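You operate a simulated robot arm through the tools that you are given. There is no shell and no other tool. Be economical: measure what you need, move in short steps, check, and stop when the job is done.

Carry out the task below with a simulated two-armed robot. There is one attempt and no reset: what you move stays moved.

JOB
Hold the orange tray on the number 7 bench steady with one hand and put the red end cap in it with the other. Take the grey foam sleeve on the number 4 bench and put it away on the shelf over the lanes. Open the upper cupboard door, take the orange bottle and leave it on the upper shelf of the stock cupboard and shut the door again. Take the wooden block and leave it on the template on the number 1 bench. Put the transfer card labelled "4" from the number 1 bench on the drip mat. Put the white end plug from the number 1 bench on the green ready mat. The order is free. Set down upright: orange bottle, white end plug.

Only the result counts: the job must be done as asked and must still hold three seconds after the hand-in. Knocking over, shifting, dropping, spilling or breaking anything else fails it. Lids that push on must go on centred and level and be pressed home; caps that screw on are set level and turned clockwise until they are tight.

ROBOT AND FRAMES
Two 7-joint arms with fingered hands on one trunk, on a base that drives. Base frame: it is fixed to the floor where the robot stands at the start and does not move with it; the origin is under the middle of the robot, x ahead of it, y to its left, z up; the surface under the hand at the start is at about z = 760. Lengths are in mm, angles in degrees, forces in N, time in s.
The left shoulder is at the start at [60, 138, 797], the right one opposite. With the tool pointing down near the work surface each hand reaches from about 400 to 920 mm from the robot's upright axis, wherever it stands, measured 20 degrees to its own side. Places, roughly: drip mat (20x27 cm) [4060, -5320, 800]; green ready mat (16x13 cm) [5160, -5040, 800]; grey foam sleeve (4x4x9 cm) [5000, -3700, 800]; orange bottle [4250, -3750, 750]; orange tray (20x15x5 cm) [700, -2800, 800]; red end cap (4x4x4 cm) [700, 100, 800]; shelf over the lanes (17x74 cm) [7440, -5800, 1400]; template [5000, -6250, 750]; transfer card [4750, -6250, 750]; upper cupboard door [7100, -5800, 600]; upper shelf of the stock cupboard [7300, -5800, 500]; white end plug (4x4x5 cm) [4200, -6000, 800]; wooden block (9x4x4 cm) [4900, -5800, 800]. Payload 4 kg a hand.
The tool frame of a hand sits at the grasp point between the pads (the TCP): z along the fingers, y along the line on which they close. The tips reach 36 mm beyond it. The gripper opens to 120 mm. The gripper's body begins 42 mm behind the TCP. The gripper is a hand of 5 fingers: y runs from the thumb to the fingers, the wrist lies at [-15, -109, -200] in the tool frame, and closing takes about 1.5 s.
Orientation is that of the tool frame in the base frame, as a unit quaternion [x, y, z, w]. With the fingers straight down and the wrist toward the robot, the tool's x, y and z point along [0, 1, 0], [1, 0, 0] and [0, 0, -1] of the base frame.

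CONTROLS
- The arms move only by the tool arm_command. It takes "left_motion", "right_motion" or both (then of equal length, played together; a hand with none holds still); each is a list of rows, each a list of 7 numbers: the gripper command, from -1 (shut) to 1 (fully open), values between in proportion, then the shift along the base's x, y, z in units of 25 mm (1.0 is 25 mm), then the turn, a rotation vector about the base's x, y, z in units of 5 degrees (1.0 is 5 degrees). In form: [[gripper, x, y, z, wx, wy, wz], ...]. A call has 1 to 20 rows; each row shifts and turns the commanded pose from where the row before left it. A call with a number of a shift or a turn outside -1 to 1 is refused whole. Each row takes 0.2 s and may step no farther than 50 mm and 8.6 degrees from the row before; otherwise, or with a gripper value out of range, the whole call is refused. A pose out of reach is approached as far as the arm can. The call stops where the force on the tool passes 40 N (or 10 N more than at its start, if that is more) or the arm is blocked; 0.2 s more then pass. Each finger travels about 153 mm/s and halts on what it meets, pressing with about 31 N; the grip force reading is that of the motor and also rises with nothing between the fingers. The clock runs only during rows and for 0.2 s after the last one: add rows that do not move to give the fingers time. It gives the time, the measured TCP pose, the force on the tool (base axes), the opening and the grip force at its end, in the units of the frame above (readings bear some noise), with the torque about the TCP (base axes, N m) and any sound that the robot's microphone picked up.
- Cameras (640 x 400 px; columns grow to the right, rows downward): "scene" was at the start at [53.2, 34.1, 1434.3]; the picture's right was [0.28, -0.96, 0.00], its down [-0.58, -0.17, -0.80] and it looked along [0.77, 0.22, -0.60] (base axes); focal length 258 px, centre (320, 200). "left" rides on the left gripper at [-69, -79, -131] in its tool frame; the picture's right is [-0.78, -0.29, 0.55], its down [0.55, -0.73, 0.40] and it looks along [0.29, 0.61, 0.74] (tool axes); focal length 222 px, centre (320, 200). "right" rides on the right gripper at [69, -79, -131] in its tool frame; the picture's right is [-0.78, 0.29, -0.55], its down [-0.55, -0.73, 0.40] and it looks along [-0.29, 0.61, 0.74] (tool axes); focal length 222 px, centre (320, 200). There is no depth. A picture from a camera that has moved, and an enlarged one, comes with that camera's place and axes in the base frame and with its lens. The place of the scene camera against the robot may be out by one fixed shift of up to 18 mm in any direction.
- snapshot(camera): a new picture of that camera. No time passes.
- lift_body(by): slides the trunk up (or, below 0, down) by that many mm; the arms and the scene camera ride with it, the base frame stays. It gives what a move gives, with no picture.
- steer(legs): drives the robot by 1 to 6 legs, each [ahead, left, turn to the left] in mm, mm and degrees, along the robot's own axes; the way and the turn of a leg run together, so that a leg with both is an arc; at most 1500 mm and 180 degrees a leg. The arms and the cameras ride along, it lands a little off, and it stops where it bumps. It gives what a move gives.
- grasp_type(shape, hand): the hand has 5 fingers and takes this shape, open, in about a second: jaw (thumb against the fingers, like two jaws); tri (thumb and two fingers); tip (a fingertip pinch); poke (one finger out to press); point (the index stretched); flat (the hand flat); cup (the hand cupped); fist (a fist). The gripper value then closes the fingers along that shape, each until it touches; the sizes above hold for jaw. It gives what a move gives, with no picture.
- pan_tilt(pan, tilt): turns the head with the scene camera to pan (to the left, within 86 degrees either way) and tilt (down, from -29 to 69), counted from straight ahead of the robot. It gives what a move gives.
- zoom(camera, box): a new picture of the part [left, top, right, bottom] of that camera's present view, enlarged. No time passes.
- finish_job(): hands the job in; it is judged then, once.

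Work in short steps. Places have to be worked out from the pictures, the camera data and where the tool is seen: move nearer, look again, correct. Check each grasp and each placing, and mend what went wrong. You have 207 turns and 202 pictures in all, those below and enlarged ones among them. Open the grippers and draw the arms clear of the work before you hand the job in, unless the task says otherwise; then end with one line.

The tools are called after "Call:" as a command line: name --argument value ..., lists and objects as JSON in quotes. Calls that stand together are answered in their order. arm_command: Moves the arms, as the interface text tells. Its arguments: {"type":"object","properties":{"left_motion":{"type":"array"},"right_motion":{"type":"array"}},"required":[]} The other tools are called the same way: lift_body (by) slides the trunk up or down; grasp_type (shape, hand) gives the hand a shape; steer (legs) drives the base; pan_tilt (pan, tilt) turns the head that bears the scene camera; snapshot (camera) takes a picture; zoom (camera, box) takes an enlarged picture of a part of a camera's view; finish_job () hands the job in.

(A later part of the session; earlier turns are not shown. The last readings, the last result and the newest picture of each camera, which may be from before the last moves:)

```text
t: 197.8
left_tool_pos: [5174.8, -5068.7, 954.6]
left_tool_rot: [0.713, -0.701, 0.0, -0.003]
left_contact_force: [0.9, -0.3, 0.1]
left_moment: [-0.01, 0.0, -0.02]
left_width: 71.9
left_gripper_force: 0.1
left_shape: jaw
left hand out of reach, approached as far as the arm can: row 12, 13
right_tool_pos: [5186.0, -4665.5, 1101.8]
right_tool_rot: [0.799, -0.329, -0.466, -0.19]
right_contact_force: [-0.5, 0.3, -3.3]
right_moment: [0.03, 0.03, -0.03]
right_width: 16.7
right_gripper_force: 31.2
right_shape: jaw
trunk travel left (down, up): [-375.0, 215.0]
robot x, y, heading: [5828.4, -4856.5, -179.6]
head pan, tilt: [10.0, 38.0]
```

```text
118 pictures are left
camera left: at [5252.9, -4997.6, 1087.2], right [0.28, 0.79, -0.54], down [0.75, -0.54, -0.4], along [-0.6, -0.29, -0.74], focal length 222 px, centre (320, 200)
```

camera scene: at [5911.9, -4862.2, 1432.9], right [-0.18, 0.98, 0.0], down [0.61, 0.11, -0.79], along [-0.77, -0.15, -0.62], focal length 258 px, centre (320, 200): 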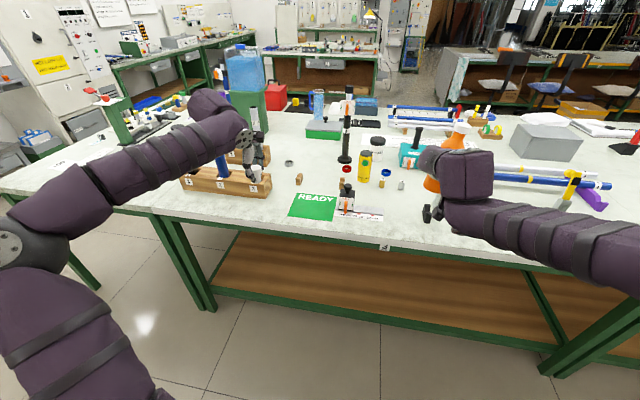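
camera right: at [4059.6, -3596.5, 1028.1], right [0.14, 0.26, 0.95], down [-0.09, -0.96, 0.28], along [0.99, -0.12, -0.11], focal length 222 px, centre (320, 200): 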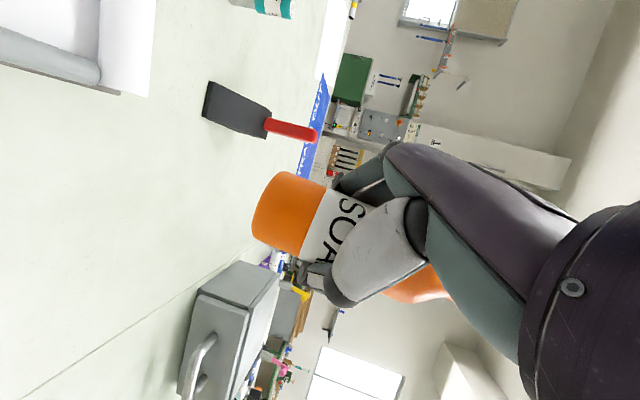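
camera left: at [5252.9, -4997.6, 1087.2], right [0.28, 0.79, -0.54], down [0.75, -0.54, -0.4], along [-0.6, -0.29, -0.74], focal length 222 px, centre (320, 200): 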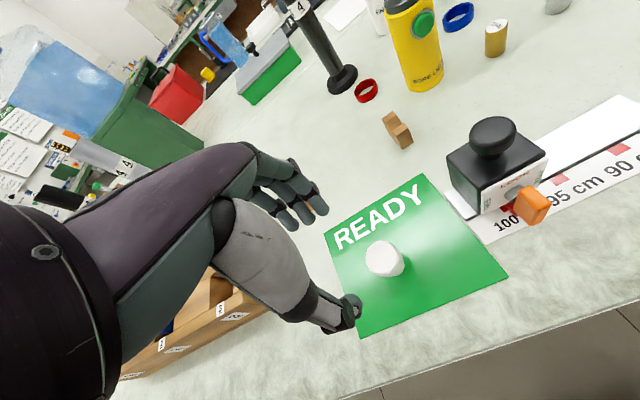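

The plug stands upright on the mat. Next the grey sleeve for the left hand: I back off, restore the left arm to a free posture, and strafe to y≈-3450.

Call:
steer --legs '[[-150, 0, 0]]'

Call:
arm_command --left_motion '[[1, 0.4, -0.4, 1, 0, 0, 0], [1, 0.4, -0.6, 1, 0, 0, 0], [1, 0.2, -0.8, 1, 0, 0, 0], [1, 0, -0.8, 1, 0, 0, 0], [1, 0, -0.8, 0, 0, 0, 0], [1, 0, 0, 0, 0, 0, 0]]'

Call:
steer --legs '[[0, -1405, -0.4]]'

Call:
pan_tilt --pan 10 --tilt 38

Call:
snapshot --camera "scene"

Call:
snapshot --camera "left"

```text
t: 199.2
left_tool_pos: [5329.4, -5070.1, 955.1]
left_tool_rot: [0.715, -0.699, 0.0, -0.003]
left_contact_force: [-0.1, 0.0, -0.7]
left_moment: [-0.01, 0.0, 0.0]
left_width: 71.5
left_gripper_force: 0.0
left_shape: jaw
right_tool_pos: [5338.7, -4667.0, 1103.1]
right_tool_rot: [0.8, -0.327, -0.467, -0.188]
right_contact_force: [0.5, -0.2, -3.2]
right_moment: [0.04, 0.02, 0.01]
right_width: 17.0
right_gripper_force: 30.6
right_shape: jaw
trunk travel left (down, up): [-375.0, 215.0]
robot x, y, heading: [5985.6, -4856.0, -179.4]
head pan, tilt: [10.0, 38.0]
```

```text
t: 200.6
left_tool_pos: [5353.3, -5155.1, 1056.9]
left_tool_rot: [0.714, -0.7, 0.0, -0.002]
left_contact_force: [0.2, -0.1, -0.2]
left_moment: [-0.02, 0.03, 0.02]
left_width: 119.7
left_gripper_force: 0.1
left_shape: jaw
right_tool_pos: [5339.6, -4667.0, 1102.9]
right_tool_rot: [0.801, -0.327, -0.466, -0.187]
right_contact_force: [0.2, 0.1, -2.8]
right_moment: [0.03, 0.02, -0.01]
right_width: 16.7
right_gripper_force: 31.3
right_shape: jaw
trunk travel left (down, up): [-375.0, 215.0]
robot x, y, heading: [5982.0, -4855.1, -179.3]
head pan, tilt: [10.0, 38.0]
```

```text
t: 207.5
left_tool_pos: [5344.6, -3762.9, 1056.8]
left_tool_rot: [0.712, -0.702, -0.001, -0.002]
left_contact_force: [-0.3, -0.8, 0.5]
left_moment: [0.03, -0.04, -0.01]
left_width: 119.7
left_gripper_force: 0.0
left_shape: jaw
right_tool_pos: [5331.2, -3275.7, 1102.6]
right_tool_rot: [0.8, -0.329, -0.465, -0.189]
right_contact_force: [-0.3, -0.2, -3.5]
right_moment: [0.05, 0.01, 0.0]
right_width: 16.6
right_gripper_force: 30.8
right_shape: jaw
trunk travel left (down, up): [-375.0, 215.0]
robot x, y, heading: [5972.6, -3469.7, -180.2]
head pan, tilt: [10.0, 38.0]
```

```text
t: 208.1
left_tool_pos: [5342.7, -3763.4, 1056.5]
left_tool_rot: [0.712, -0.702, -0.001, -0.003]
left_contact_force: [1.3, 0.0, -0.2]
left_moment: [0.03, 0.0, 0.0]
left_width: 119.7
left_gripper_force: 0.0
left_shape: jaw
right_tool_pos: [5332.6, -3276.2, 1102.9]
right_tool_rot: [0.799, -0.33, -0.465, -0.19]
right_contact_force: [1.4, -0.4, -2.7]
right_moment: [0.04, -0.02, 0.01]
right_width: 16.7
right_gripper_force: 30.8
right_shape: jaw
trunk travel left (down, up): [-375.0, 215.0]
robot x, y, heading: [5974.8, -3468.7, -180.0]
head pan, tilt: [10.0, 38.0]
```

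```text
117 pictures are left
camera scene: at [5919.1, -3474.8, 1432.8], right [-0.18, 0.98, 0.0], down [0.61, 0.11, -0.79], along [-0.78, -0.14, -0.62], focal length 258 px, centre (320, 200)
```

scene: 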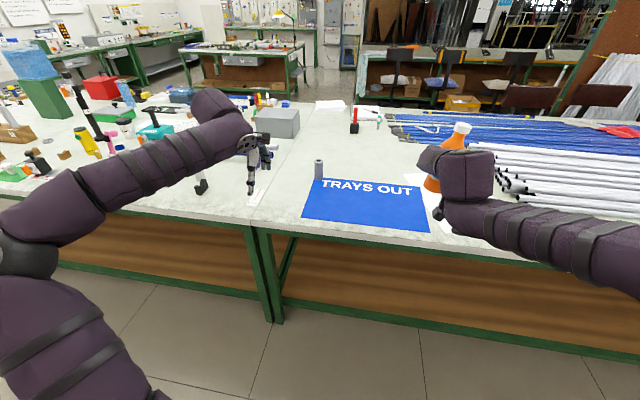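

```text
116 pictures are left
camera left: at [5421.4, -3693.4, 1188.5], right [0.28, 0.79, -0.54], down [0.74, -0.54, -0.4], along [-0.61, -0.29, -0.74], focal length 222 px, centre (320, 200)
```

left: 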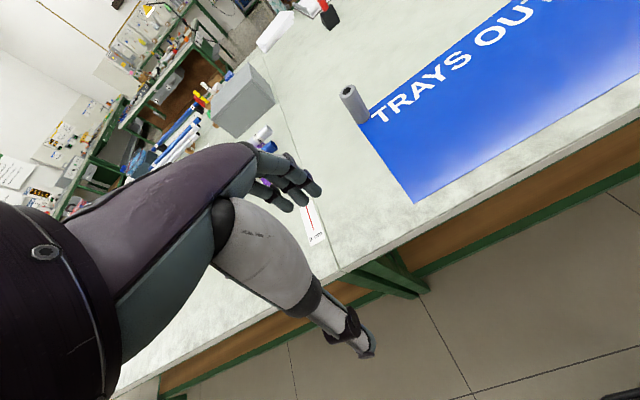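

Sleeve at ≈[4966, -3660]. I turn the left hand (mirror of the bottle grasp: yaw +45°, pitch 30°), then drive in.

Call:
arm_command --left_motion '[[1, 0, 0, 0, -0.945, 0.392, -0.679], [1, 0, 0, 0, -0.945, 0.392, -0.679], [1, 0, 0, 0, -0.945, 0.392, -0.679], [1, 0, 0, 0, -0.945, 0.392, -0.679], [1, 0, 0, 0, -0.945, 0.392, -0.679], [1, 0, 0, 0, -0.945, 0.392, -0.679], [1, 0, 0, 0, -0.945, 0.392, -0.679], [1, 0, 0, 0, -0.945, 0.392, -0.679], [1, 0, 0, 0, -0.945, 0.392, -0.679], [1, 0, 0, 0, -0.945, 0.392, -0.679], [1, 0, 0, 0, -0.945, 0.392, -0.679], [1, 0, 0, 0, -0.945, 0.392, -0.679], [1, 0, 0, 0, 0, 0, 0]]'

Call:
steer --legs '[[190, -60, 0]]'

Call:
snapshot --camera "left"

Call:
snapshot --camera "scene"

```text
t: 210.9
left_tool_pos: [5342.5, -3763.2, 1055.7]
left_tool_rot: [-0.338, 0.799, -0.188, -0.46]
left_contact_force: [-0.7, -0.1, 0.9]
left_moment: [-0.01, -0.03, 0.0]
left_width: 119.6
left_gripper_force: 0.0
left_shape: jaw
right_tool_pos: [5331.3, -3275.9, 1102.2]
right_tool_rot: [0.799, -0.33, -0.466, -0.19]
right_contact_force: [-0.1, -0.9, -2.9]
right_moment: [0.02, 0.0, 0.02]
right_width: 16.7
right_gripper_force: 31.4
right_shape: jaw
trunk travel left (down, up): [-375.0, 215.0]
robot x, y, heading: [5974.5, -3468.1, -179.6]
head pan, tilt: [10.0, 38.0]
```

```text
t: 212.5
left_tool_pos: [5150.3, -3704.8, 1055.9]
left_tool_rot: [-0.337, 0.8, -0.188, -0.46]
left_contact_force: [0.0, 0.0, -0.8]
left_moment: [-0.02, 0.0, 0.0]
left_width: 119.6
left_gripper_force: 0.1
left_shape: jaw
right_tool_pos: [5139.5, -3215.0, 1101.4]
right_tool_rot: [0.798, -0.331, -0.465, -0.191]
right_contact_force: [-0.3, -1.2, -3.1]
right_moment: [0.04, 0.01, 0.03]
right_width: 16.5
right_gripper_force: 31.4
right_shape: jaw
trunk travel left (down, up): [-375.0, 215.0]
robot x, y, heading: [5777.8, -3407.4, 179.8]
head pan, tilt: [10.0, 38.0]
```

```text
115 pictures are left
camera left: at [5311.3, -3653.6, 1062.2], right [0.15, -0.25, -0.96], down [0.09, -0.96, 0.27], along [-0.98, -0.12, -0.12], focal length 222 px, centre (320, 200)
```

left: 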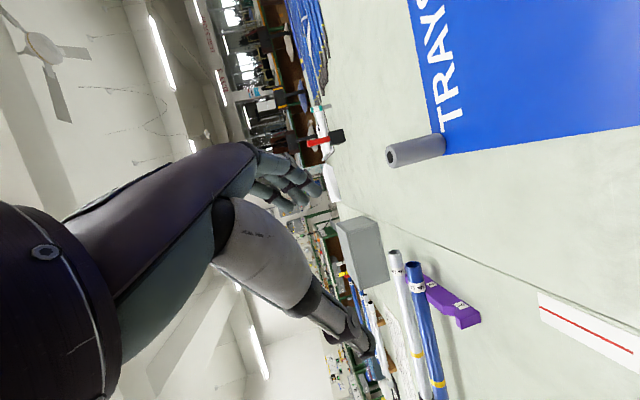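

```text
114 pictures are left
camera scene: at [5726.7, -3416.1, 1432.8], right [-0.17, 0.98, 0.0], down [0.61, 0.11, -0.79], along [-0.78, -0.14, -0.62], focal length 258 px, centre (320, 200)
```

scene: 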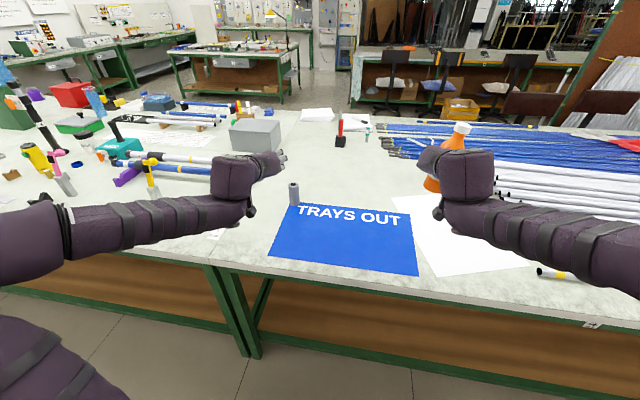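

Sleeve confirmed at [4970, -3661]. I go to the pre-grasp point [5045, -3586, 856].

Call:
arm_command --left_motion '[[1, -0.84, 0.95, -0.4, 0, 0, 0], [1, -0.84, 0.95, -0.4, 0, 0, 0], [1, -0.84, 0.95, -0.4, 0, 0, 0], [1, -0.84, 0.95, -0.4, 0, 0, 0], [1, -0.84, 0.95, -0.4, 0, 0, 0], [1, 0, 0, -1, 0, 0, 0], [1, 0, 0, -1, 0, 0, 0], [1, 0, 0, -1, 0, 0, 0], [1, 0, 0, -1, 0, 0, 0], [1, 0, 0, -1, 0, 0, 0], [1, 0, 0, -1, 0, 0, 0], [1, 0, 0, 0, 0, 0, 0]]'

Call:
snapshot --camera "left"

```text
t: 215.1
left_tool_pos: [5078.7, -3630.9, 871.7]
left_tool_rot: [-0.337, 0.8, -0.187, -0.46]
left_contact_force: [-0.8, -0.2, -0.3]
left_moment: [-0.01, 0.01, 0.02]
left_width: 119.6
left_gripper_force: 0.0
left_shape: jaw
left hand out of reach, approached as far as the arm can: row 4, 5
right_tool_pos: [5140.0, -3215.7, 1102.2]
right_tool_rot: [0.799, -0.332, -0.464, -0.191]
right_contact_force: [0.1, 0.5, -3.0]
right_moment: [0.01, 0.01, 0.0]
right_width: 16.4
right_gripper_force: 31.0
right_shape: jaw
trunk travel left (down, up): [-375.0, 215.0]
robot x, y, heading: [5784.3, -3410.6, 180.0]
head pan, tilt: [10.0, 38.0]
```

```text
113 pictures are left
camera left: at [5239.7, -3580.2, 877.0], right [0.15, -0.25, -0.96], down [0.09, -0.96, 0.27], along [-0.98, -0.12, -0.12], focal length 222 px, centre (320, 200)
```

left: 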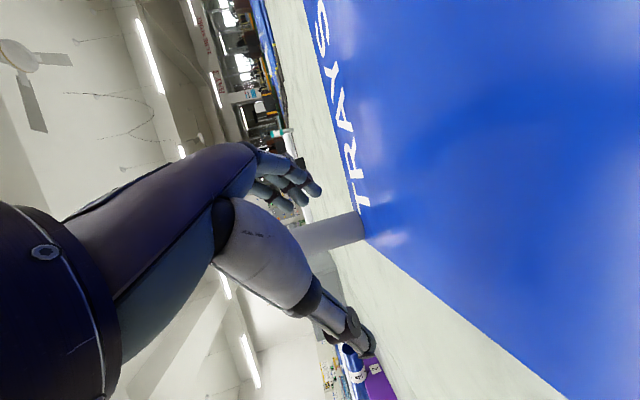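

I'm 56 mm off laterally because the high path ran out of reach. At this height I shift by (-40, +40) and lower slightly.

Call:
arm_command --left_motion '[[1, -0.4, 0.4, -0.2, 0, 0, 0], [1, -0.4, 0.4, -0.2, 0, 0, 0], [1, -0.4, 0.4, -0.2, 0, 0, 0], [1, -0.4, 0.4, -0.2, 0, 0, 0], [1, 0, 0, 0, 0, 0, 0]]'

Call:
snapshot --camera "left"

```text
t: 216.3
left_tool_pos: [5061.2, -3610.6, 863.4]
left_tool_rot: [-0.337, 0.8, -0.188, -0.46]
left_contact_force: [-0.2, -0.3, 0.4]
left_moment: [-0.02, 0.01, -0.02]
left_width: 119.8
left_gripper_force: 0.1
left_shape: jaw
left hand out of reach, approached as far as the arm can: row 3, 4
right_tool_pos: [5141.1, -3214.8, 1101.6]
right_tool_rot: [0.799, -0.331, -0.465, -0.191]
right_contact_force: [0.2, 0.5, -3.4]
right_moment: [0.03, 0.03, 0.01]
right_width: 16.9
right_gripper_force: 30.9
right_shape: jaw
trunk travel left (down, up): [-375.0, 215.0]
robot x, y, heading: [5786.5, -3410.7, 179.8]
head pan, tilt: [10.0, 38.0]
```

```text
112 pictures are left
camera left: at [5221.7, -3559.8, 869.0], right [0.15, -0.25, -0.96], down [0.09, -0.96, 0.27], along [-0.98, -0.12, -0.12], focal length 222 px, centre (320, 200)
```

left: 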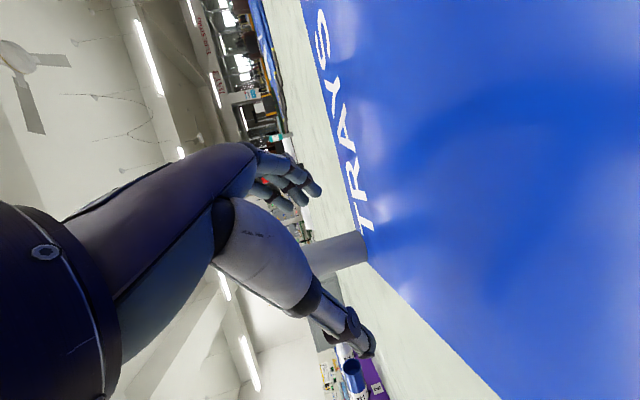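

Inward travel is at the arm's limit, so I use the base for the remaining (-21, +21) shift.

Call:
steer --legs '[[21, -21, 0]]'

Call:
snapshot --camera "left"

Call:
zoom --camera "scene" --box '[220, 140, 380, 240]'

```text
t: 217.1
left_tool_pos: [5039.8, -3589.2, 863.0]
left_tool_rot: [-0.337, 0.8, -0.188, -0.46]
left_contact_force: [-0.6, -0.3, -0.5]
left_moment: [0.01, 0.0, 0.02]
left_width: 119.9
left_gripper_force: 0.1
left_shape: jaw
right_tool_pos: [5119.5, -3193.5, 1102.1]
right_tool_rot: [0.799, -0.331, -0.464, -0.19]
right_contact_force: [-0.6, -0.4, -2.8]
right_moment: [0.06, 0.01, -0.04]
right_width: 16.5
right_gripper_force: 30.9
right_shape: jaw
trunk travel left (down, up): [-375.0, 215.0]
robot x, y, heading: [5762.2, -3390.6, 180.0]
head pan, tilt: [10.0, 38.0]
```

```text
111 pictures are left
camera left: at [5200.4, -3538.4, 868.9], right [0.15, -0.25, -0.96], down [0.09, -0.96, 0.27], along [-0.98, -0.12, -0.12], focal length 222 px, centre (320, 200)
```

left: 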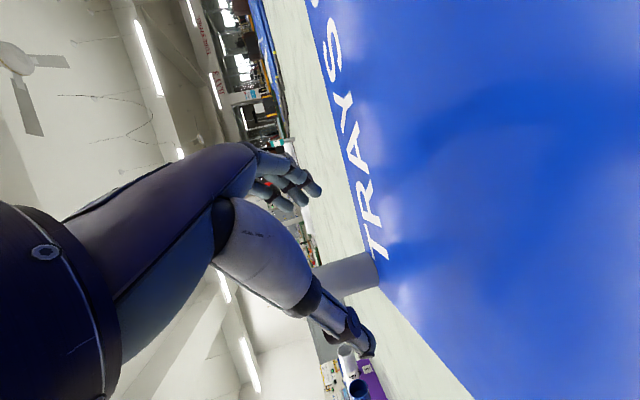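

```text
4.00 times, centred on (300, 190) of scene
camera zoom: at [5706.0, -3394.8, 1432.8], right [-0.17, 0.98, 0.0], down [0.61, 0.11, -0.79], along [-0.78, -0.14, -0.62], focal length 1033 px, centre (400, 240)
```

zoom: 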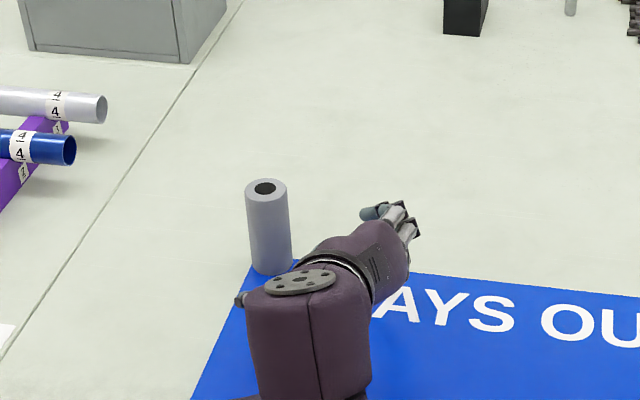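

Now the sleeve is dead ahead (lateral -3 mm, 90 mm away). I advance along the approach direction.

Call:
arm_command --left_motion '[[1, -0.63, -0.64, -0.1, 0, 0, 0], [1, -0.63, -0.64, -0.1, 0, 0, 0], [1, -0.63, -0.64, -0.1, 0, 0, 0], [1, -0.63, -0.64, -0.1, 0, 0, 0], [1, 0, 0, 0, 0, 0, 0]]'

Call:
snapshot --camera "left"

```text
t: 218.3
left_tool_pos: [4976.0, -3654.7, 852.3]
left_tool_rot: [-0.338, 0.8, -0.188, -0.459]
left_contact_force: [-0.1, 0.1, -0.3]
left_moment: [0.03, 0.0, 0.01]
left_width: 119.6
left_gripper_force: 0.0
left_shape: jaw
right_tool_pos: [5119.4, -3194.6, 1101.7]
right_tool_rot: [0.798, -0.331, -0.465, -0.191]
right_contact_force: [-0.1, 0.7, -2.6]
right_moment: [0.03, 0.01, -0.02]
right_width: 16.4
right_gripper_force: 31.1
right_shape: jaw
trunk travel left (down, up): [-375.0, 215.0]
robot x, y, heading: [5761.3, -3390.6, 180.0]
head pan, tilt: [10.0, 38.0]
```

```text
109 pictures are left
camera left: at [5137.5, -3604.7, 858.7], right [0.15, -0.25, -0.96], down [0.09, -0.96, 0.27], along [-0.98, -0.12, -0.12], focal length 222 px, centre (320, 200)
```

left: 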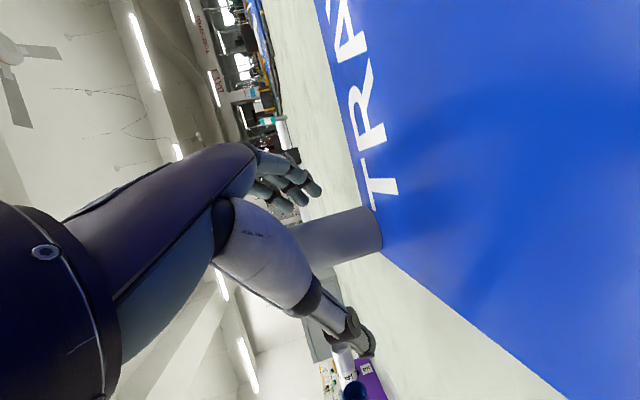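

The sleeve axis passes through the grasp point. I close and lift.

Call:
arm_command --left_motion '[[0.5, 0, 0, 0, 0, 0, 0], [0, 0, 0, 0, 0, 0, 0], [-0.4, 0, 0, 0, 0, 0, 0], [-0.7, 0, 0, 0, 0, 0, 0], [-1, 0, 0, 0, 0, 0, 0], [-1, 0, 0, 0, 0, 0, 0], [-1, 0, 0, 0, 0, 0, 0], [-1, 0, 0, 0, 0, 0, 0], [-1, 0, 0, 0.4, 0, 0, 0], [-1, 0, 0, 0.8, 0, 0, 0], [-1, 0, -0.2, 1, 0, 0, 0], [-1, 0.2, -0.2, 1, 0, 0, 0], [-1, 0.4, -0.2, 1, 0, 0, 0], [-1, 0.6, -0.2, 1, 0, 0, 0], [-1, 0.6, -0.2, 1, 0, 0, 0], [-1, 0, 0, 0, 0, 0, 0]]'

Call:
snapshot --camera "left"

```text
t: 221.7
left_tool_pos: [5025.2, -3683.2, 1007.7]
left_tool_rot: [-0.338, 0.8, -0.187, -0.459]
left_contact_force: [-1.0, 0.0, 0.4]
left_moment: [0.02, -0.03, 0.01]
left_width: 14.4
left_gripper_force: 31.0
left_shape: jaw
left hand out of reach, approached as far as the arm can: row 11
right_tool_pos: [5119.5, -3193.7, 1103.2]
right_tool_rot: [0.799, -0.331, -0.465, -0.191]
right_contact_force: [-0.6, 0.2, -3.5]
right_moment: [0.05, 0.03, 0.04]
right_width: 16.8
right_gripper_force: 31.2
right_shape: jaw
trunk travel left (down, up): [-375.0, 215.0]
robot x, y, heading: [5758.4, -3388.0, 180.1]
head pan, tilt: [10.0, 38.0]
```

```text
108 pictures are left
camera left: at [5186.0, -3633.4, 1013.7], right [0.15, -0.25, -0.96], down [0.09, -0.96, 0.27], along [-0.98, -0.12, -0.12], focal length 222 px, centre (320, 200)
```

left: 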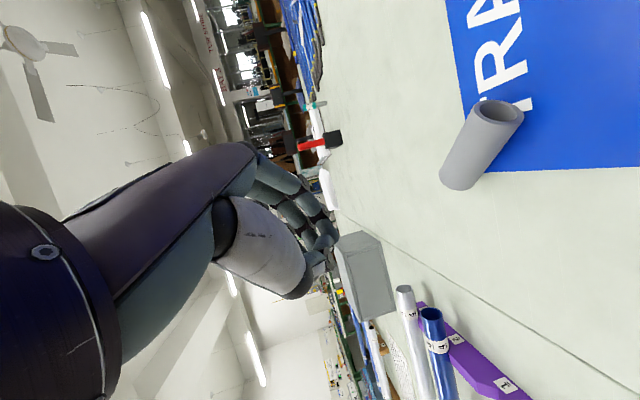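

The sleeve slipped out and seems to lie on the bench. I look closer.

Call:
zoom --camera "scene" --box '[220, 130, 380, 230]'

Call:
snapshot --camera "left"

```text
4.00 times, centred on (300, 180) of scene
camera zoom: at [5706.7, -3395.5, 1432.8], right [-0.17, 0.98, 0.0], down [0.61, 0.11, -0.79], along [-0.78, -0.14, -0.62], focal length 1033 px, centre (400, 280)
```

zoom: 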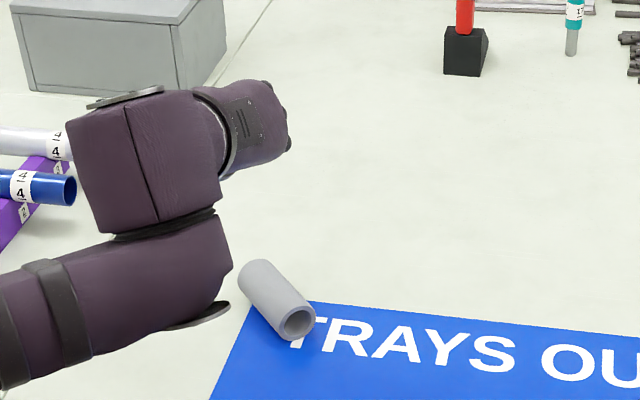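

```text
106 pictures are left
camera left: at [5186.0, -3633.4, 1013.7], right [0.15, -0.25, -0.96], down [0.09, -0.96, 0.27], along [-0.98, -0.12, -0.12], focal length 222 px, centre (320, 200)
```

left: 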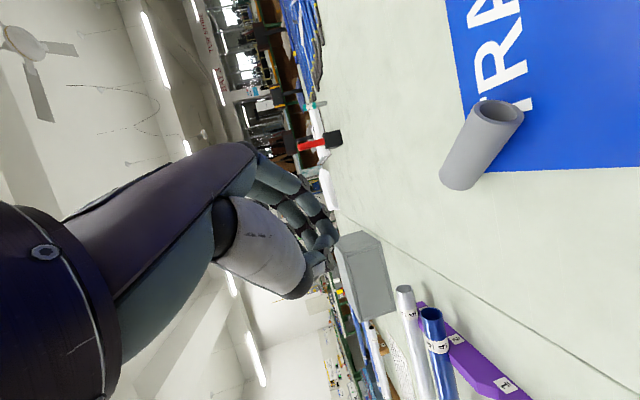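

It just toppled and lies stably, axis along about (0.75, 0.66), centre ≈[4992, -3643]. I pitch the left hand to point straight down with its fingers across the tube, open, and move above it.

Call:
arm_command --left_motion '[[-0.5, 0, 0, 0.4, 0.707, -0.707, -0.07], [0, 0, 0, 0, 0.707, -0.707, -0.07], [0.5, 0, 0, 0, 0.707, -0.707, -0.07], [1, 0, 0, 0, 0.707, -0.707, -0.07], [1, 0, 0, 0, 0.707, -0.707, -0.07], [1, 0, 0, 0, 0.707, -0.707, -0.07], [1, 0, 0, 0, 0.707, -0.707, -0.07], [1, 0, 0, 0, 0.707, -0.707, -0.07], [1, 0, 0, 0, 0.707, -0.707, -0.07], [1, 0, 0, 0, 0.707, -0.707, -0.07], [1, 0, 0, 0, 0.707, -0.707, -0.07], [1, 0, 0, 0, 0.707, -0.707, -0.07], [1, -0.6, 0.7, -0.5, 0, 0, 0], [1, -0.7, 0.8, -0.5, 0, 0, 0], [1, 0, 0, -0.9, 0, 0, 0], [1, 0, 0, 0, 0, 0, 0]]'

Call:
snapshot --camera "left"

```text
t: 225.1
left_tool_pos: [5060.0, -3785.4, 981.0]
left_tool_rot: [-0.363, 0.929, -0.009, -0.064]
left_contact_force: [-0.8, 0.4, -0.5]
left_moment: [-0.01, 0.02, 0.0]
left_width: 119.7
left_gripper_force: 0.1
left_shape: jaw
left hand out of reach, approached as far as the arm can: row 6, 7, 8, 9, 10, 11, 12, 13, 14
right_tool_pos: [5118.5, -3193.5, 1102.4]
right_tool_rot: [0.799, -0.331, -0.465, -0.19]
right_contact_force: [-1.1, -0.2, -2.5]
right_moment: [0.03, -0.02, -0.03]
right_width: 16.6
right_gripper_force: 30.7
right_shape: jaw
trunk travel left (down, up): [-375.0, 215.0]
robot x, y, heading: [5763.1, -3388.8, 179.6]
head pan, tilt: [10.0, 38.0]
```

```text
105 pictures are left
camera left: at [5178.3, -3788.1, 1100.0], right [0.71, 0.28, -0.65], down [0.05, -0.94, -0.35], along [-0.71, 0.21, -0.68], focal length 222 px, centre (320, 200)
```

left: 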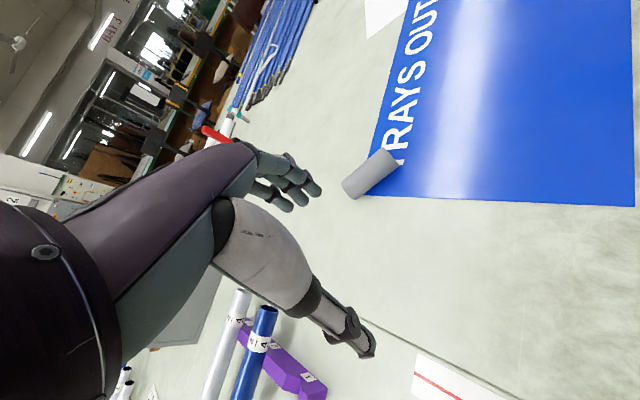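

The hand is nearly vertical with the right yaw. At lower height the reach is longer, so I go down to z≈890, level the hand, then move over the tube.

Call:
arm_command --left_motion '[[1, 0, 0, -0.9, 0.18, -0.32, 0], [1, 0, 0, -0.9, 0.18, -0.32, 0], [1, 0, 0, -0.9, 0.18, -0.32, 0], [1, 0, 0, -0.9, 0.18, -0.32, 0], [1, -0.45, 0.947, 0, 0, 0, 0], [1, -0.45, 0.947, 0, 0, 0, 0], [1, -0.45, 0.947, 0, 0, 0, 0], [1, -0.45, 0.947, 0, 0, 0, 0], [1, -0.45, 0.947, 0, 0, 0, 0], [1, -0.45, 0.947, 0, 0, 0, 0], [1, 0, 0, 0, 0, 0, 0]]'

Call:
snapshot --camera "left"

```text
t: 227.5
left_tool_pos: [5044.2, -3713.3, 868.3]
left_tool_rot: [-0.365, 0.931, -0.001, -0.001]
left_contact_force: [-0.5, 0.8, 0.5]
left_moment: [-0.04, -0.02, -0.02]
left_width: 119.9
left_gripper_force: 0.0
left_shape: jaw
left hand out of reach, approached as far as the arm can: row 6, 7, 8, 9, 10
right_tool_pos: [5120.0, -3193.8, 1101.7]
right_tool_rot: [0.799, -0.331, -0.464, -0.189]
right_contact_force: [0.1, 0.4, -3.5]
right_moment: [0.02, 0.0, -0.02]
right_width: 16.7
right_gripper_force: 30.9
right_shape: jaw
trunk travel left (down, up): [-375.0, 215.0]
robot x, y, heading: [5762.4, -3391.9, 179.7]
head pan, tilt: [10.0, 38.0]
```

```text
104 pictures are left
camera left: at [5149.5, -3723.0, 999.9], right [0.77, 0.32, -0.55], down [0.1, -0.91, -0.4], along [-0.63, 0.25, -0.74], focal length 222 px, centre (320, 200)
```

left: 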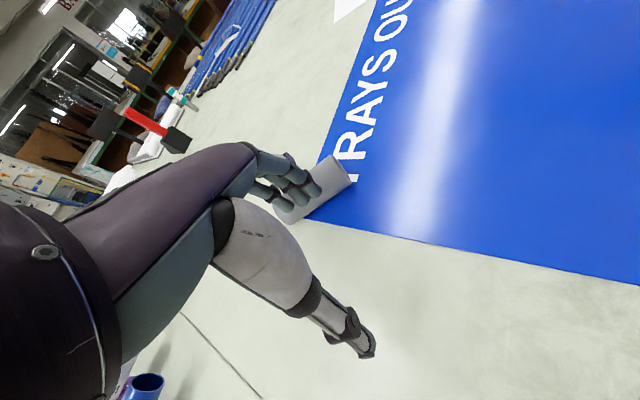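

I raise the hand above the tube and use the base for the remaining (-46, +66) shift.

Call:
arm_command --left_motion '[[1, 0.1, -0.1, 0.7, 0, 0, 0], [1, 0.1, -0.1, 0.6, 0, 0, 0], [1, 0, 0, 0, 0, 0, 0]]'

Call:
steer --legs '[[46, -68, 0]]'

Call:
snapshot --camera "left"

```text
t: 228.3
left_tool_pos: [5050.1, -3722.8, 900.1]
left_tool_rot: [-0.365, 0.931, 0.0, -0.001]
left_contact_force: [0.5, -0.5, -0.9]
left_moment: [-0.01, 0.03, 0.04]
left_width: 120.1
left_gripper_force: 0.1
left_shape: jaw
left hand out of reach, approached as far as the arm can: row 2
right_tool_pos: [5119.8, -3194.8, 1101.3]
right_tool_rot: [0.799, -0.331, -0.465, -0.191]
right_contact_force: [-0.1, 0.3, -3.1]
right_moment: [0.05, -0.04, 0.0]
right_width: 16.2
right_gripper_force: 31.4
right_shape: jaw
trunk travel left (down, up): [-375.0, 215.0]
robot x, y, heading: [5758.3, -3391.3, 179.9]
head pan, tilt: [10.0, 38.0]
```

```text
t: 229.4
left_tool_pos: [5003.0, -3654.0, 900.1]
left_tool_rot: [-0.364, 0.931, -0.001, 0.0]
left_contact_force: [-0.3, 0.3, 0.2]
left_moment: [-0.05, 0.0, 0.03]
left_width: 119.7
left_gripper_force: 0.1
left_shape: jaw
right_tool_pos: [5072.1, -3126.3, 1100.1]
right_tool_rot: [0.799, -0.331, -0.465, -0.191]
right_contact_force: [-0.2, 0.9, -4.5]
right_moment: [0.03, -0.04, 0.03]
right_width: 16.5
right_gripper_force: 30.9
right_shape: jaw
trunk travel left (down, up): [-375.0, 215.0]
robot x, y, heading: [5716.4, -3322.3, 180.1]
head pan, tilt: [10.0, 38.0]
```

```text
103 pictures are left
camera left: at [5108.0, -3664.8, 1030.8], right [0.77, 0.32, -0.55], down [0.1, -0.91, -0.4], along [-0.63, 0.25, -0.74], focal length 222 px, centre (320, 200)
```

left: 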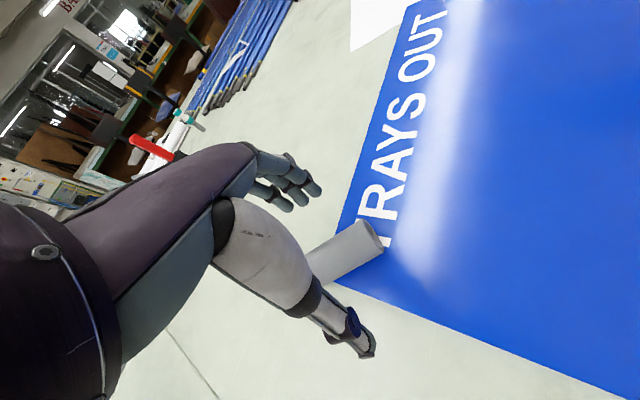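

The tube is nearly centred (offset about (-15, +2)). I lower to z≈843 with that correction and look.

Call:
arm_command --left_motion '[[1, 0, 0, -0.8, 0, 0, 0], [1, -0.2, 0, -0.5, 0, 0, 0], [1, -0.2, 0.04, -0.5, 0, 0, 0], [1, -0.2, 0.04, -0.48, 0, 0, 0], [1, 0, 0, 0, 0, 0, 0]]'

Call:
snapshot --camera "left"

Call:
zoom --camera "scene" --box '[200, 130, 360, 230]'

```text
t: 230.6
left_tool_pos: [4990.6, -3653.9, 842.2]
left_tool_rot: [-0.365, 0.931, -0.001, 0.0]
left_contact_force: [0.2, 0.0, 0.2]
left_moment: [0.0, -0.03, 0.03]
left_width: 120.0
left_gripper_force: 0.0
left_shape: jaw
right_tool_pos: [5072.3, -3126.2, 1101.4]
right_tool_rot: [0.799, -0.33, -0.465, -0.191]
right_contact_force: [0.1, -0.2, -3.7]
right_moment: [0.04, -0.03, -0.01]
right_width: 16.5
right_gripper_force: 30.8
right_shape: jaw
trunk travel left (down, up): [-375.0, 215.0]
robot x, y, heading: [5719.8, -3322.2, 180.0]
head pan, tilt: [10.0, 38.0]
```

```text
102 pictures are left
camera left: at [5094.6, -3665.1, 972.6], right [0.77, 0.32, -0.55], down [0.1, -0.91, -0.4], along [-0.63, 0.25, -0.74], focal length 222 px, centre (320, 200)
```

left: 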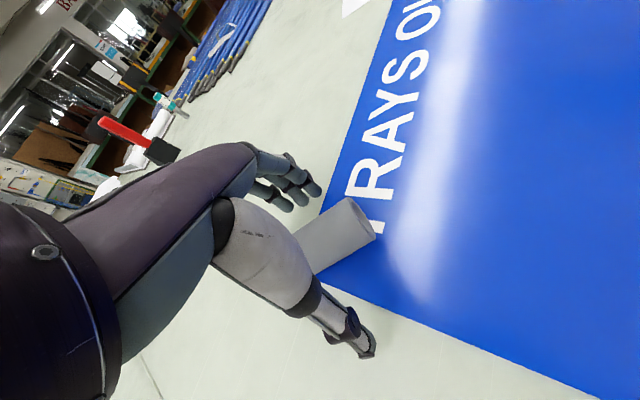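

```text
4.00 times, centred on (280, 180) of scene
camera zoom: at [5659.9, -3327.9, 1432.9], right [-0.17, 0.98, 0.0], down [0.61, 0.11, -0.79], along [-0.78, -0.14, -0.62], focal length 1033 px, centre (480, 280)
```

zoom: 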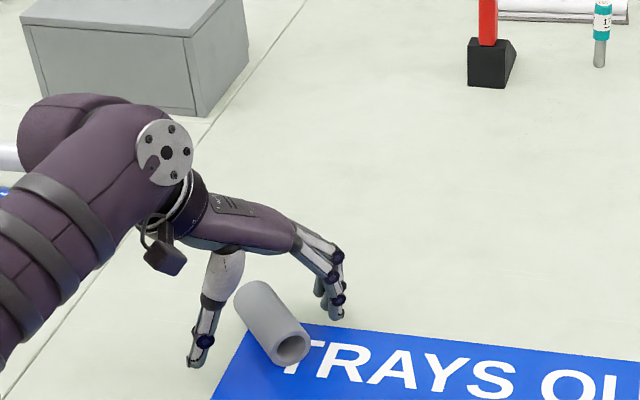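

The fingers straddle the tube well. I close and check before lifting.

Call:
arm_command --left_motion '[[0.5, 0, 0, 0, 0, 0, 0], [0, 0, 0, 0, 0, 0, 0], [-0.4, 0, 0, 0, 0, 0, 0], [-0.7, 0, 0, 0, 0, 0, 0], [-1, 0, 0, 0, 0, 0, 0], [-1, 0, 0, 0, 0, 0, 0], [-1, 0, 0, 0, 0, 0, 0], [-1, 0, 0, 0, 0, 0, 0], [-1, 0, 0, 0.3, 0, 0, 0], [-1, 0, 0, 0.6, 0, 0, 0], [-1, 0, 0, 0, 0, 0, 0]]'

Call:
snapshot --camera "left"

Call:
zoom --camera "scene" --box '[200, 130, 360, 230]'

```text
t: 233.0
left_tool_pos: [4993.9, -3667.5, 861.9]
left_tool_rot: [-0.365, 0.931, 0.0, -0.001]
left_contact_force: [-0.3, 0.3, -0.2]
left_moment: [0.01, 0.0, -0.02]
left_width: 30.4
left_gripper_force: 30.9
left_shape: jaw
left hand out of reach, approached as far as the arm can: row 9, 10
right_tool_pos: [5072.9, -3126.8, 1102.4]
right_tool_rot: [0.799, -0.331, -0.464, -0.191]
right_contact_force: [-0.3, -0.9, -3.2]
right_moment: [0.03, 0.04, 0.01]
right_width: 16.5
right_gripper_force: 31.3
right_shape: jaw
trunk travel left (down, up): [-375.0, 215.0]
robot x, y, heading: [5710.5, -3320.1, 180.0]
head pan, tilt: [10.0, 38.0]
```

```text
100 pictures are left
camera left: at [5098.2, -3678.2, 992.7], right [0.77, 0.32, -0.55], down [0.09, -0.91, -0.4], along [-0.63, 0.25, -0.74], focal length 222 px, centre (320, 200)
```

left: 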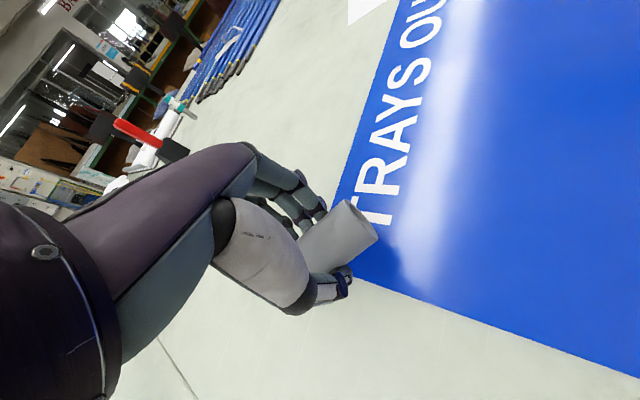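

```text
4.00 times, centred on (280, 180) of scene
camera zoom: at [5660.1, -3327.9, 1432.9], right [-0.17, 0.98, 0.0], down [0.61, 0.11, -0.79], along [-0.78, -0.14, -0.62], focal length 1033 px, centre (480, 280)
```

zoom: 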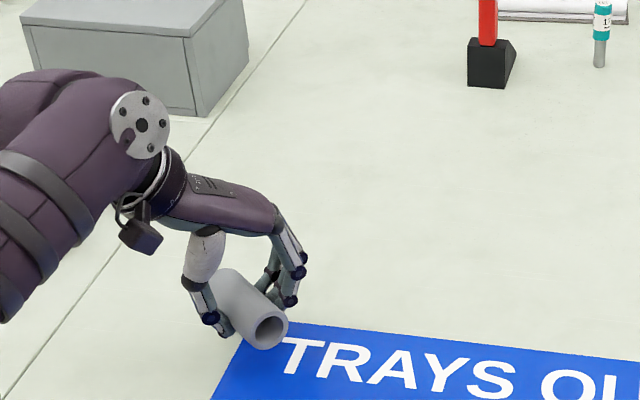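

The tube is held (width 30 mm). I raise the trunk 150 mm, back off, move along the lane to y≈-5600, and turn to face the cupboard wall.

Call:
lift_body --by 150

Call:
steer --legs '[[-330, 0, 0], [0, 1140, 0], [0, 1140, 0], [0, 0, 178]]'

Call:
pan_tilt --pan 0 --tilt 25

Call:
snapshot --camera "scene"

```text
t: 234.8
left_tool_pos: [4992.7, -3668.5, 1010.9]
left_tool_rot: [-0.365, 0.931, -0.001, -0.001]
left_contact_force: [-0.1, 0.3, 0.0]
left_moment: [0.03, -0.03, 0.05]
left_width: 30.3
left_gripper_force: 30.5
left_shape: jaw
right_tool_pos: [5072.6, -3126.0, 1250.5]
right_tool_rot: [0.799, -0.331, -0.464, -0.191]
right_contact_force: [0.0, 1.1, -3.4]
right_moment: [-0.01, 0.01, 0.0]
right_width: 16.4
right_gripper_force: 31.2
right_shape: jaw
trunk travel left (down, up): [-525.0, 65.0]
robot x, y, heading: [5713.4, -3323.5, 179.8]
head pan, tilt: [10.0, 38.0]
```

```text
t: 255.0
left_tool_pos: [6772.9, -5351.5, 1012.3]
left_tool_rot: [0.951, 0.309, 0.001, 0.0]
left_contact_force: [0.6, -0.2, 0.3]
left_moment: [-0.04, 0.02, 0.01]
left_width: 30.1
left_gripper_force: 30.9
left_shape: jaw
right_tool_pos: [6630.3, -5879.3, 1251.6]
right_tool_rot: [0.377, 0.778, -0.218, 0.453]
right_contact_force: [0.9, 0.3, -2.7]
right_moment: [-0.02, 0.0, 0.0]
right_width: 16.3
right_gripper_force: 30.7
right_shape: jaw
trunk travel left (down, up): [-525.0, 65.0]
robot x, y, heading: [6015.5, -5612.1, -6.8]
head pan, tilt: [10.0, 38.0]
```

```text
t: 255.7
left_tool_pos: [6773.1, -5350.7, 1010.4]
left_tool_rot: [0.951, 0.309, 0.001, -0.001]
left_contact_force: [-0.5, 0.7, -0.1]
left_moment: [-0.02, -0.01, -0.02]
left_width: 30.4
left_gripper_force: 31.2
left_shape: jaw
right_tool_pos: [6629.5, -5879.9, 1251.7]
right_tool_rot: [0.377, 0.778, -0.217, 0.453]
right_contact_force: [0.3, 0.7, -2.4]
right_moment: [-0.03, -0.01, 0.0]
right_width: 16.2
right_gripper_force: 31.3
right_shape: jaw
trunk travel left (down, up): [-525.0, 65.0]
robot x, y, heading: [6015.0, -5606.6, -6.6]
head pan, tilt: [0.0, 25.0]
```

```text
98 pictures are left
camera scene: at [6076.4, -5606.2, 1603.1], right [-0.12, -0.99, 0.0], down [-0.42, 0.05, -0.91], along [0.9, -0.11, -0.42], focal length 258 px, centre (320, 200)
```

scene: 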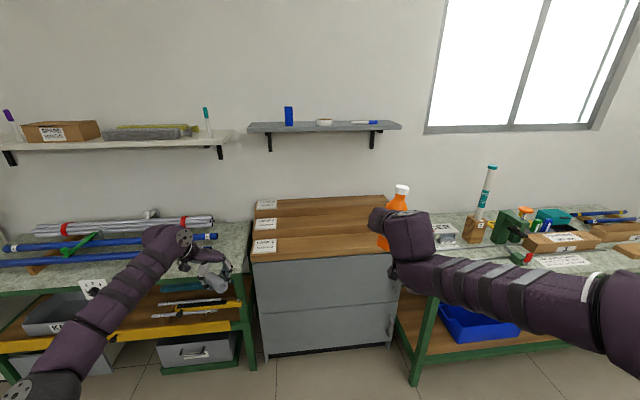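

I'm in front of the shelf wall. The grey shelf spans y≈-5410…-6206; a free spot is near y≈-5510, left of the blue cylinder. I square up, raise the trunk fully, and rotate the left hand horizontal so the tube stands upright.

Call:
steer --legs '[[0, -100, 6.6]]'

Call:
lift_body --by 65

Call:
arm_command --left_motion '[[-1, -0.3, 0, 0.5, 0.812, -0.883, 0], [-1, -0.3, 0, 0.5, 0.812, -0.883, 0], [-1, -0.3, 0, 0.5, 0.812, -0.883, 0], [-1, -0.3, 0, 0.5, 0.812, -0.883, 0], [-1, -0.2, 0, 0.5, 0.812, -0.883, 0], [-1, -0.2, 0, 0.5, 0.812, -0.883, 0], [-1, 0, 0, 0.5, 0.812, -0.883, 0], [-1, 0, 0, 0.5, 0.812, -0.883, 0], [-1, 0, 0, 0.5, 0.812, -0.883, 0], [-1, 0, 0, 0.5, 0.812, -0.883, 0], [-1, 0, 0, 0.5, 0.812, -0.883, 0], [-1, 0, 0, 0.5, 0.812, -0.883, 0], [-1, 0, 0, 0.5, 0.812, -0.883, 0], [-1, 0, 0, 0.5, 0.812, -0.883, 0], [-1, 0, 0, 0.5, 0.812, -0.883, 0], [-1, 0, 0, 0, 0, 0, 0]]'

Call:
pan_tilt --pan 5 --tilt 15

Call:
snapshot --camera "scene"

```text
t: 256.9
left_tool_pos: [6730.9, -5367.9, 1011.0]
left_tool_rot: [0.932, 0.363, 0.0, 0.0]
left_contact_force: [0.1, 0.1, -0.5]
left_moment: [0.06, 0.0, -0.01]
left_width: 30.2
left_gripper_force: 31.1
left_shape: jaw
right_tool_pos: [6651.4, -5908.7, 1251.5]
right_tool_rot: [0.333, 0.798, -0.19, 0.464]
right_contact_force: [0.4, -0.3, -3.4]
right_moment: [0.0, -0.01, -0.02]
right_width: 16.2
right_gripper_force: 31.1
right_shape: jaw
trunk travel left (down, up): [-525.0, 65.0]
robot x, y, heading: [6006.7, -5707.3, 0.1]
head pan, tilt: [0.0, 25.0]
```

```text
t: 257.9
left_tool_pos: [6733.2, -5366.7, 1076.1]
left_tool_rot: [0.932, 0.363, 0.001, -0.001]
left_contact_force: [0.9, 0.1, -0.1]
left_moment: [-0.03, -0.01, -0.02]
left_width: 30.2
left_gripper_force: 30.9
left_shape: jaw
right_tool_pos: [6651.4, -5907.0, 1316.6]
right_tool_rot: [0.331, 0.799, -0.192, 0.464]
right_contact_force: [-0.2, 0.2, -2.9]
right_moment: [-0.05, -0.02, 0.02]
right_width: 16.1
right_gripper_force: 31.3
right_shape: jaw
trunk travel left (down, up): [-590.0, 0.0]
robot x, y, heading: [6008.3, -5710.2, -0.1]
head pan, tilt: [0.0, 25.0]
```

```text
t: 261.3
left_tool_pos: [6688.9, -5359.0, 1290.1]
left_tool_rot: [0.668, 0.25, 0.654, -0.254]
left_contact_force: [0.7, -0.2, 0.2]
left_moment: [-0.04, 0.0, 0.0]
left_width: 29.8
left_gripper_force: 30.7
left_shape: jaw
left hand out of reach, approached as far as the arm can: row 14, 15
right_tool_pos: [6650.7, -5907.7, 1315.7]
right_tool_rot: [0.332, 0.798, -0.192, 0.464]
right_contact_force: [-0.2, 0.1, -2.8]
right_moment: [0.02, 0.0, -0.02]
right_width: 16.2
right_gripper_force: 30.8
right_shape: jaw
trunk travel left (down, up): [-590.0, 0.0]
robot x, y, heading: [6010.3, -5711.2, -0.4]
head pan, tilt: [0.0, 25.0]
```

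```text
t: 262.0
left_tool_pos: [6690.0, -5359.3, 1289.4]
left_tool_rot: [0.668, 0.25, 0.653, -0.254]
left_contact_force: [-0.3, 0.2, 0.2]
left_moment: [-0.01, 0.0, -0.01]
left_width: 30.0
left_gripper_force: 31.6
left_shape: jaw
right_tool_pos: [6650.7, -5907.1, 1317.1]
right_tool_rot: [0.332, 0.798, -0.192, 0.464]
right_contact_force: [0.2, 0.7, -2.8]
right_moment: [-0.03, 0.0, -0.01]
right_width: 16.4
right_gripper_force: 30.9
right_shape: jaw
trunk travel left (down, up): [-590.0, 0.0]
robot x, y, heading: [6007.9, -5713.8, -0.3]
head pan, tilt: [5.0, 15.0]
```

```text
97 pictures are left
camera scene: at [6071.6, -5691.4, 1684.4], right [0.08, -1.0, 0.0], down [-0.26, -0.02, -0.97], along [0.96, 0.08, -0.26], focal length 258 px, centre (320, 200)
```

scene: 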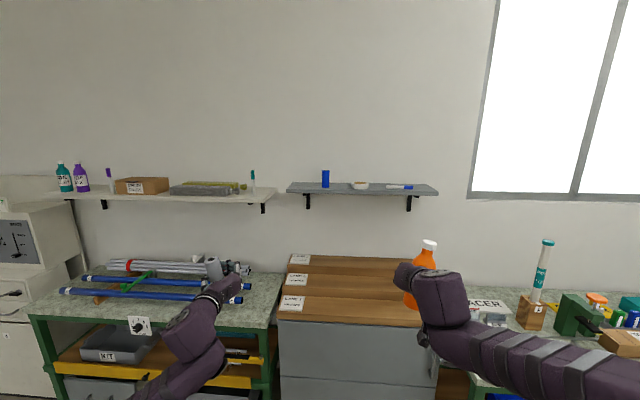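

The tube is upright in the hand (within 1°). I raise the hand to z≈1480 and bring it inward.

Call:
arm_command --left_motion '[[-1, -0.4, -0.7, 0.5, 0, 0, 0], [-1, -0.4, -0.7, 0.8, 0, 0, 0], [-1, -0.4, -0.7, 0.95, 0, 0, 0], [-1, -0.4, -0.7, 0.95, 0, 0, 0], [-1, -0.4, -0.7, 0.95, 0, 0, 0], [-1, -0.4, -0.7, 0.95, 0, 0, 0], [-1, 0, -0.7, 0.95, 0, 0, 0], [-1, 0, -0.7, 0.95, 0, 0, 0], [-1, 0, 0, 0.6, 0, 0, 0], [-1, 0, 0, 0, 0, 0, 0]]'

Call:
snapshot --camera "left"

Call:
zoom --camera "scene" --box '[220, 140, 460, 290]'

```text
t: 264.2
left_tool_pos: [6625.7, -5485.0, 1477.9]
left_tool_rot: [0.659, 0.256, 0.66, -0.256]
left_contact_force: [-0.2, -0.2, 0.3]
left_moment: [-0.03, -0.01, 0.01]
left_width: 29.9
left_gripper_force: 31.1
left_shape: jaw
left hand out of reach, approached as far as the arm can: row 1
right_tool_pos: [6651.1, -5908.3, 1316.4]
right_tool_rot: [0.331, 0.799, -0.192, 0.464]
right_contact_force: [0.1, 0.1, -2.6]
right_moment: [-0.01, -0.04, 0.01]
right_width: 16.2
right_gripper_force: 30.9
right_shape: jaw
trunk travel left (down, up): [-590.0, 0.0]
robot x, y, heading: [6007.8, -5710.6, -0.2]
head pan, tilt: [5.0, 15.0]
```

```text
96 pictures are left
camera left: at [6476.2, -5514.8, 1407.3], right [0.21, 0.58, -0.78], down [-0.2, 0.81, 0.55], along [0.96, 0.05, 0.29], focal length 222 px, centre (320, 200)
```

left: 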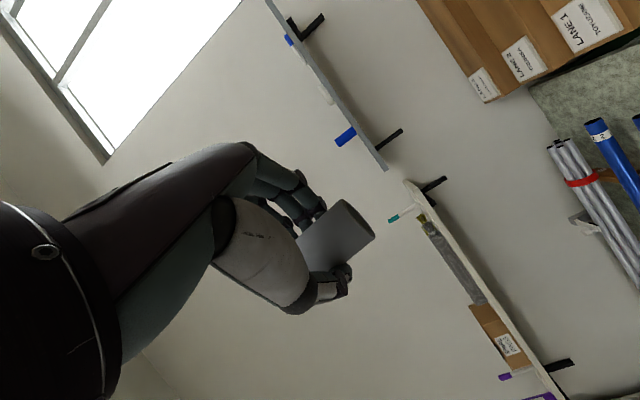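

```text
2.67 times, centred on (340, 215) of scene
camera zoom: at [6071.6, -5691.7, 1684.4], right [0.08, -1.0, 0.0], down [-0.26, -0.02, -0.97], along [0.96, 0.08, -0.26], focal length 689 px, centre (267, 160)
```

zoom: 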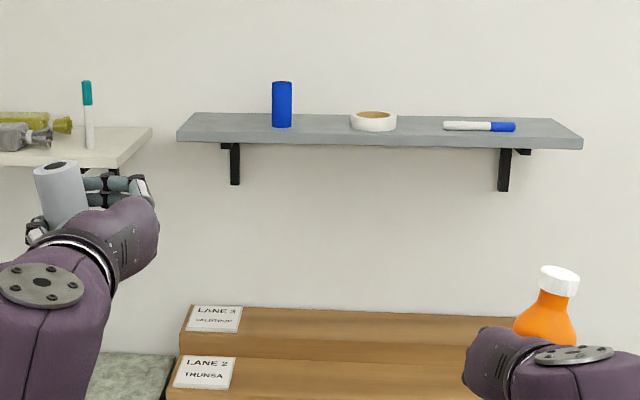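

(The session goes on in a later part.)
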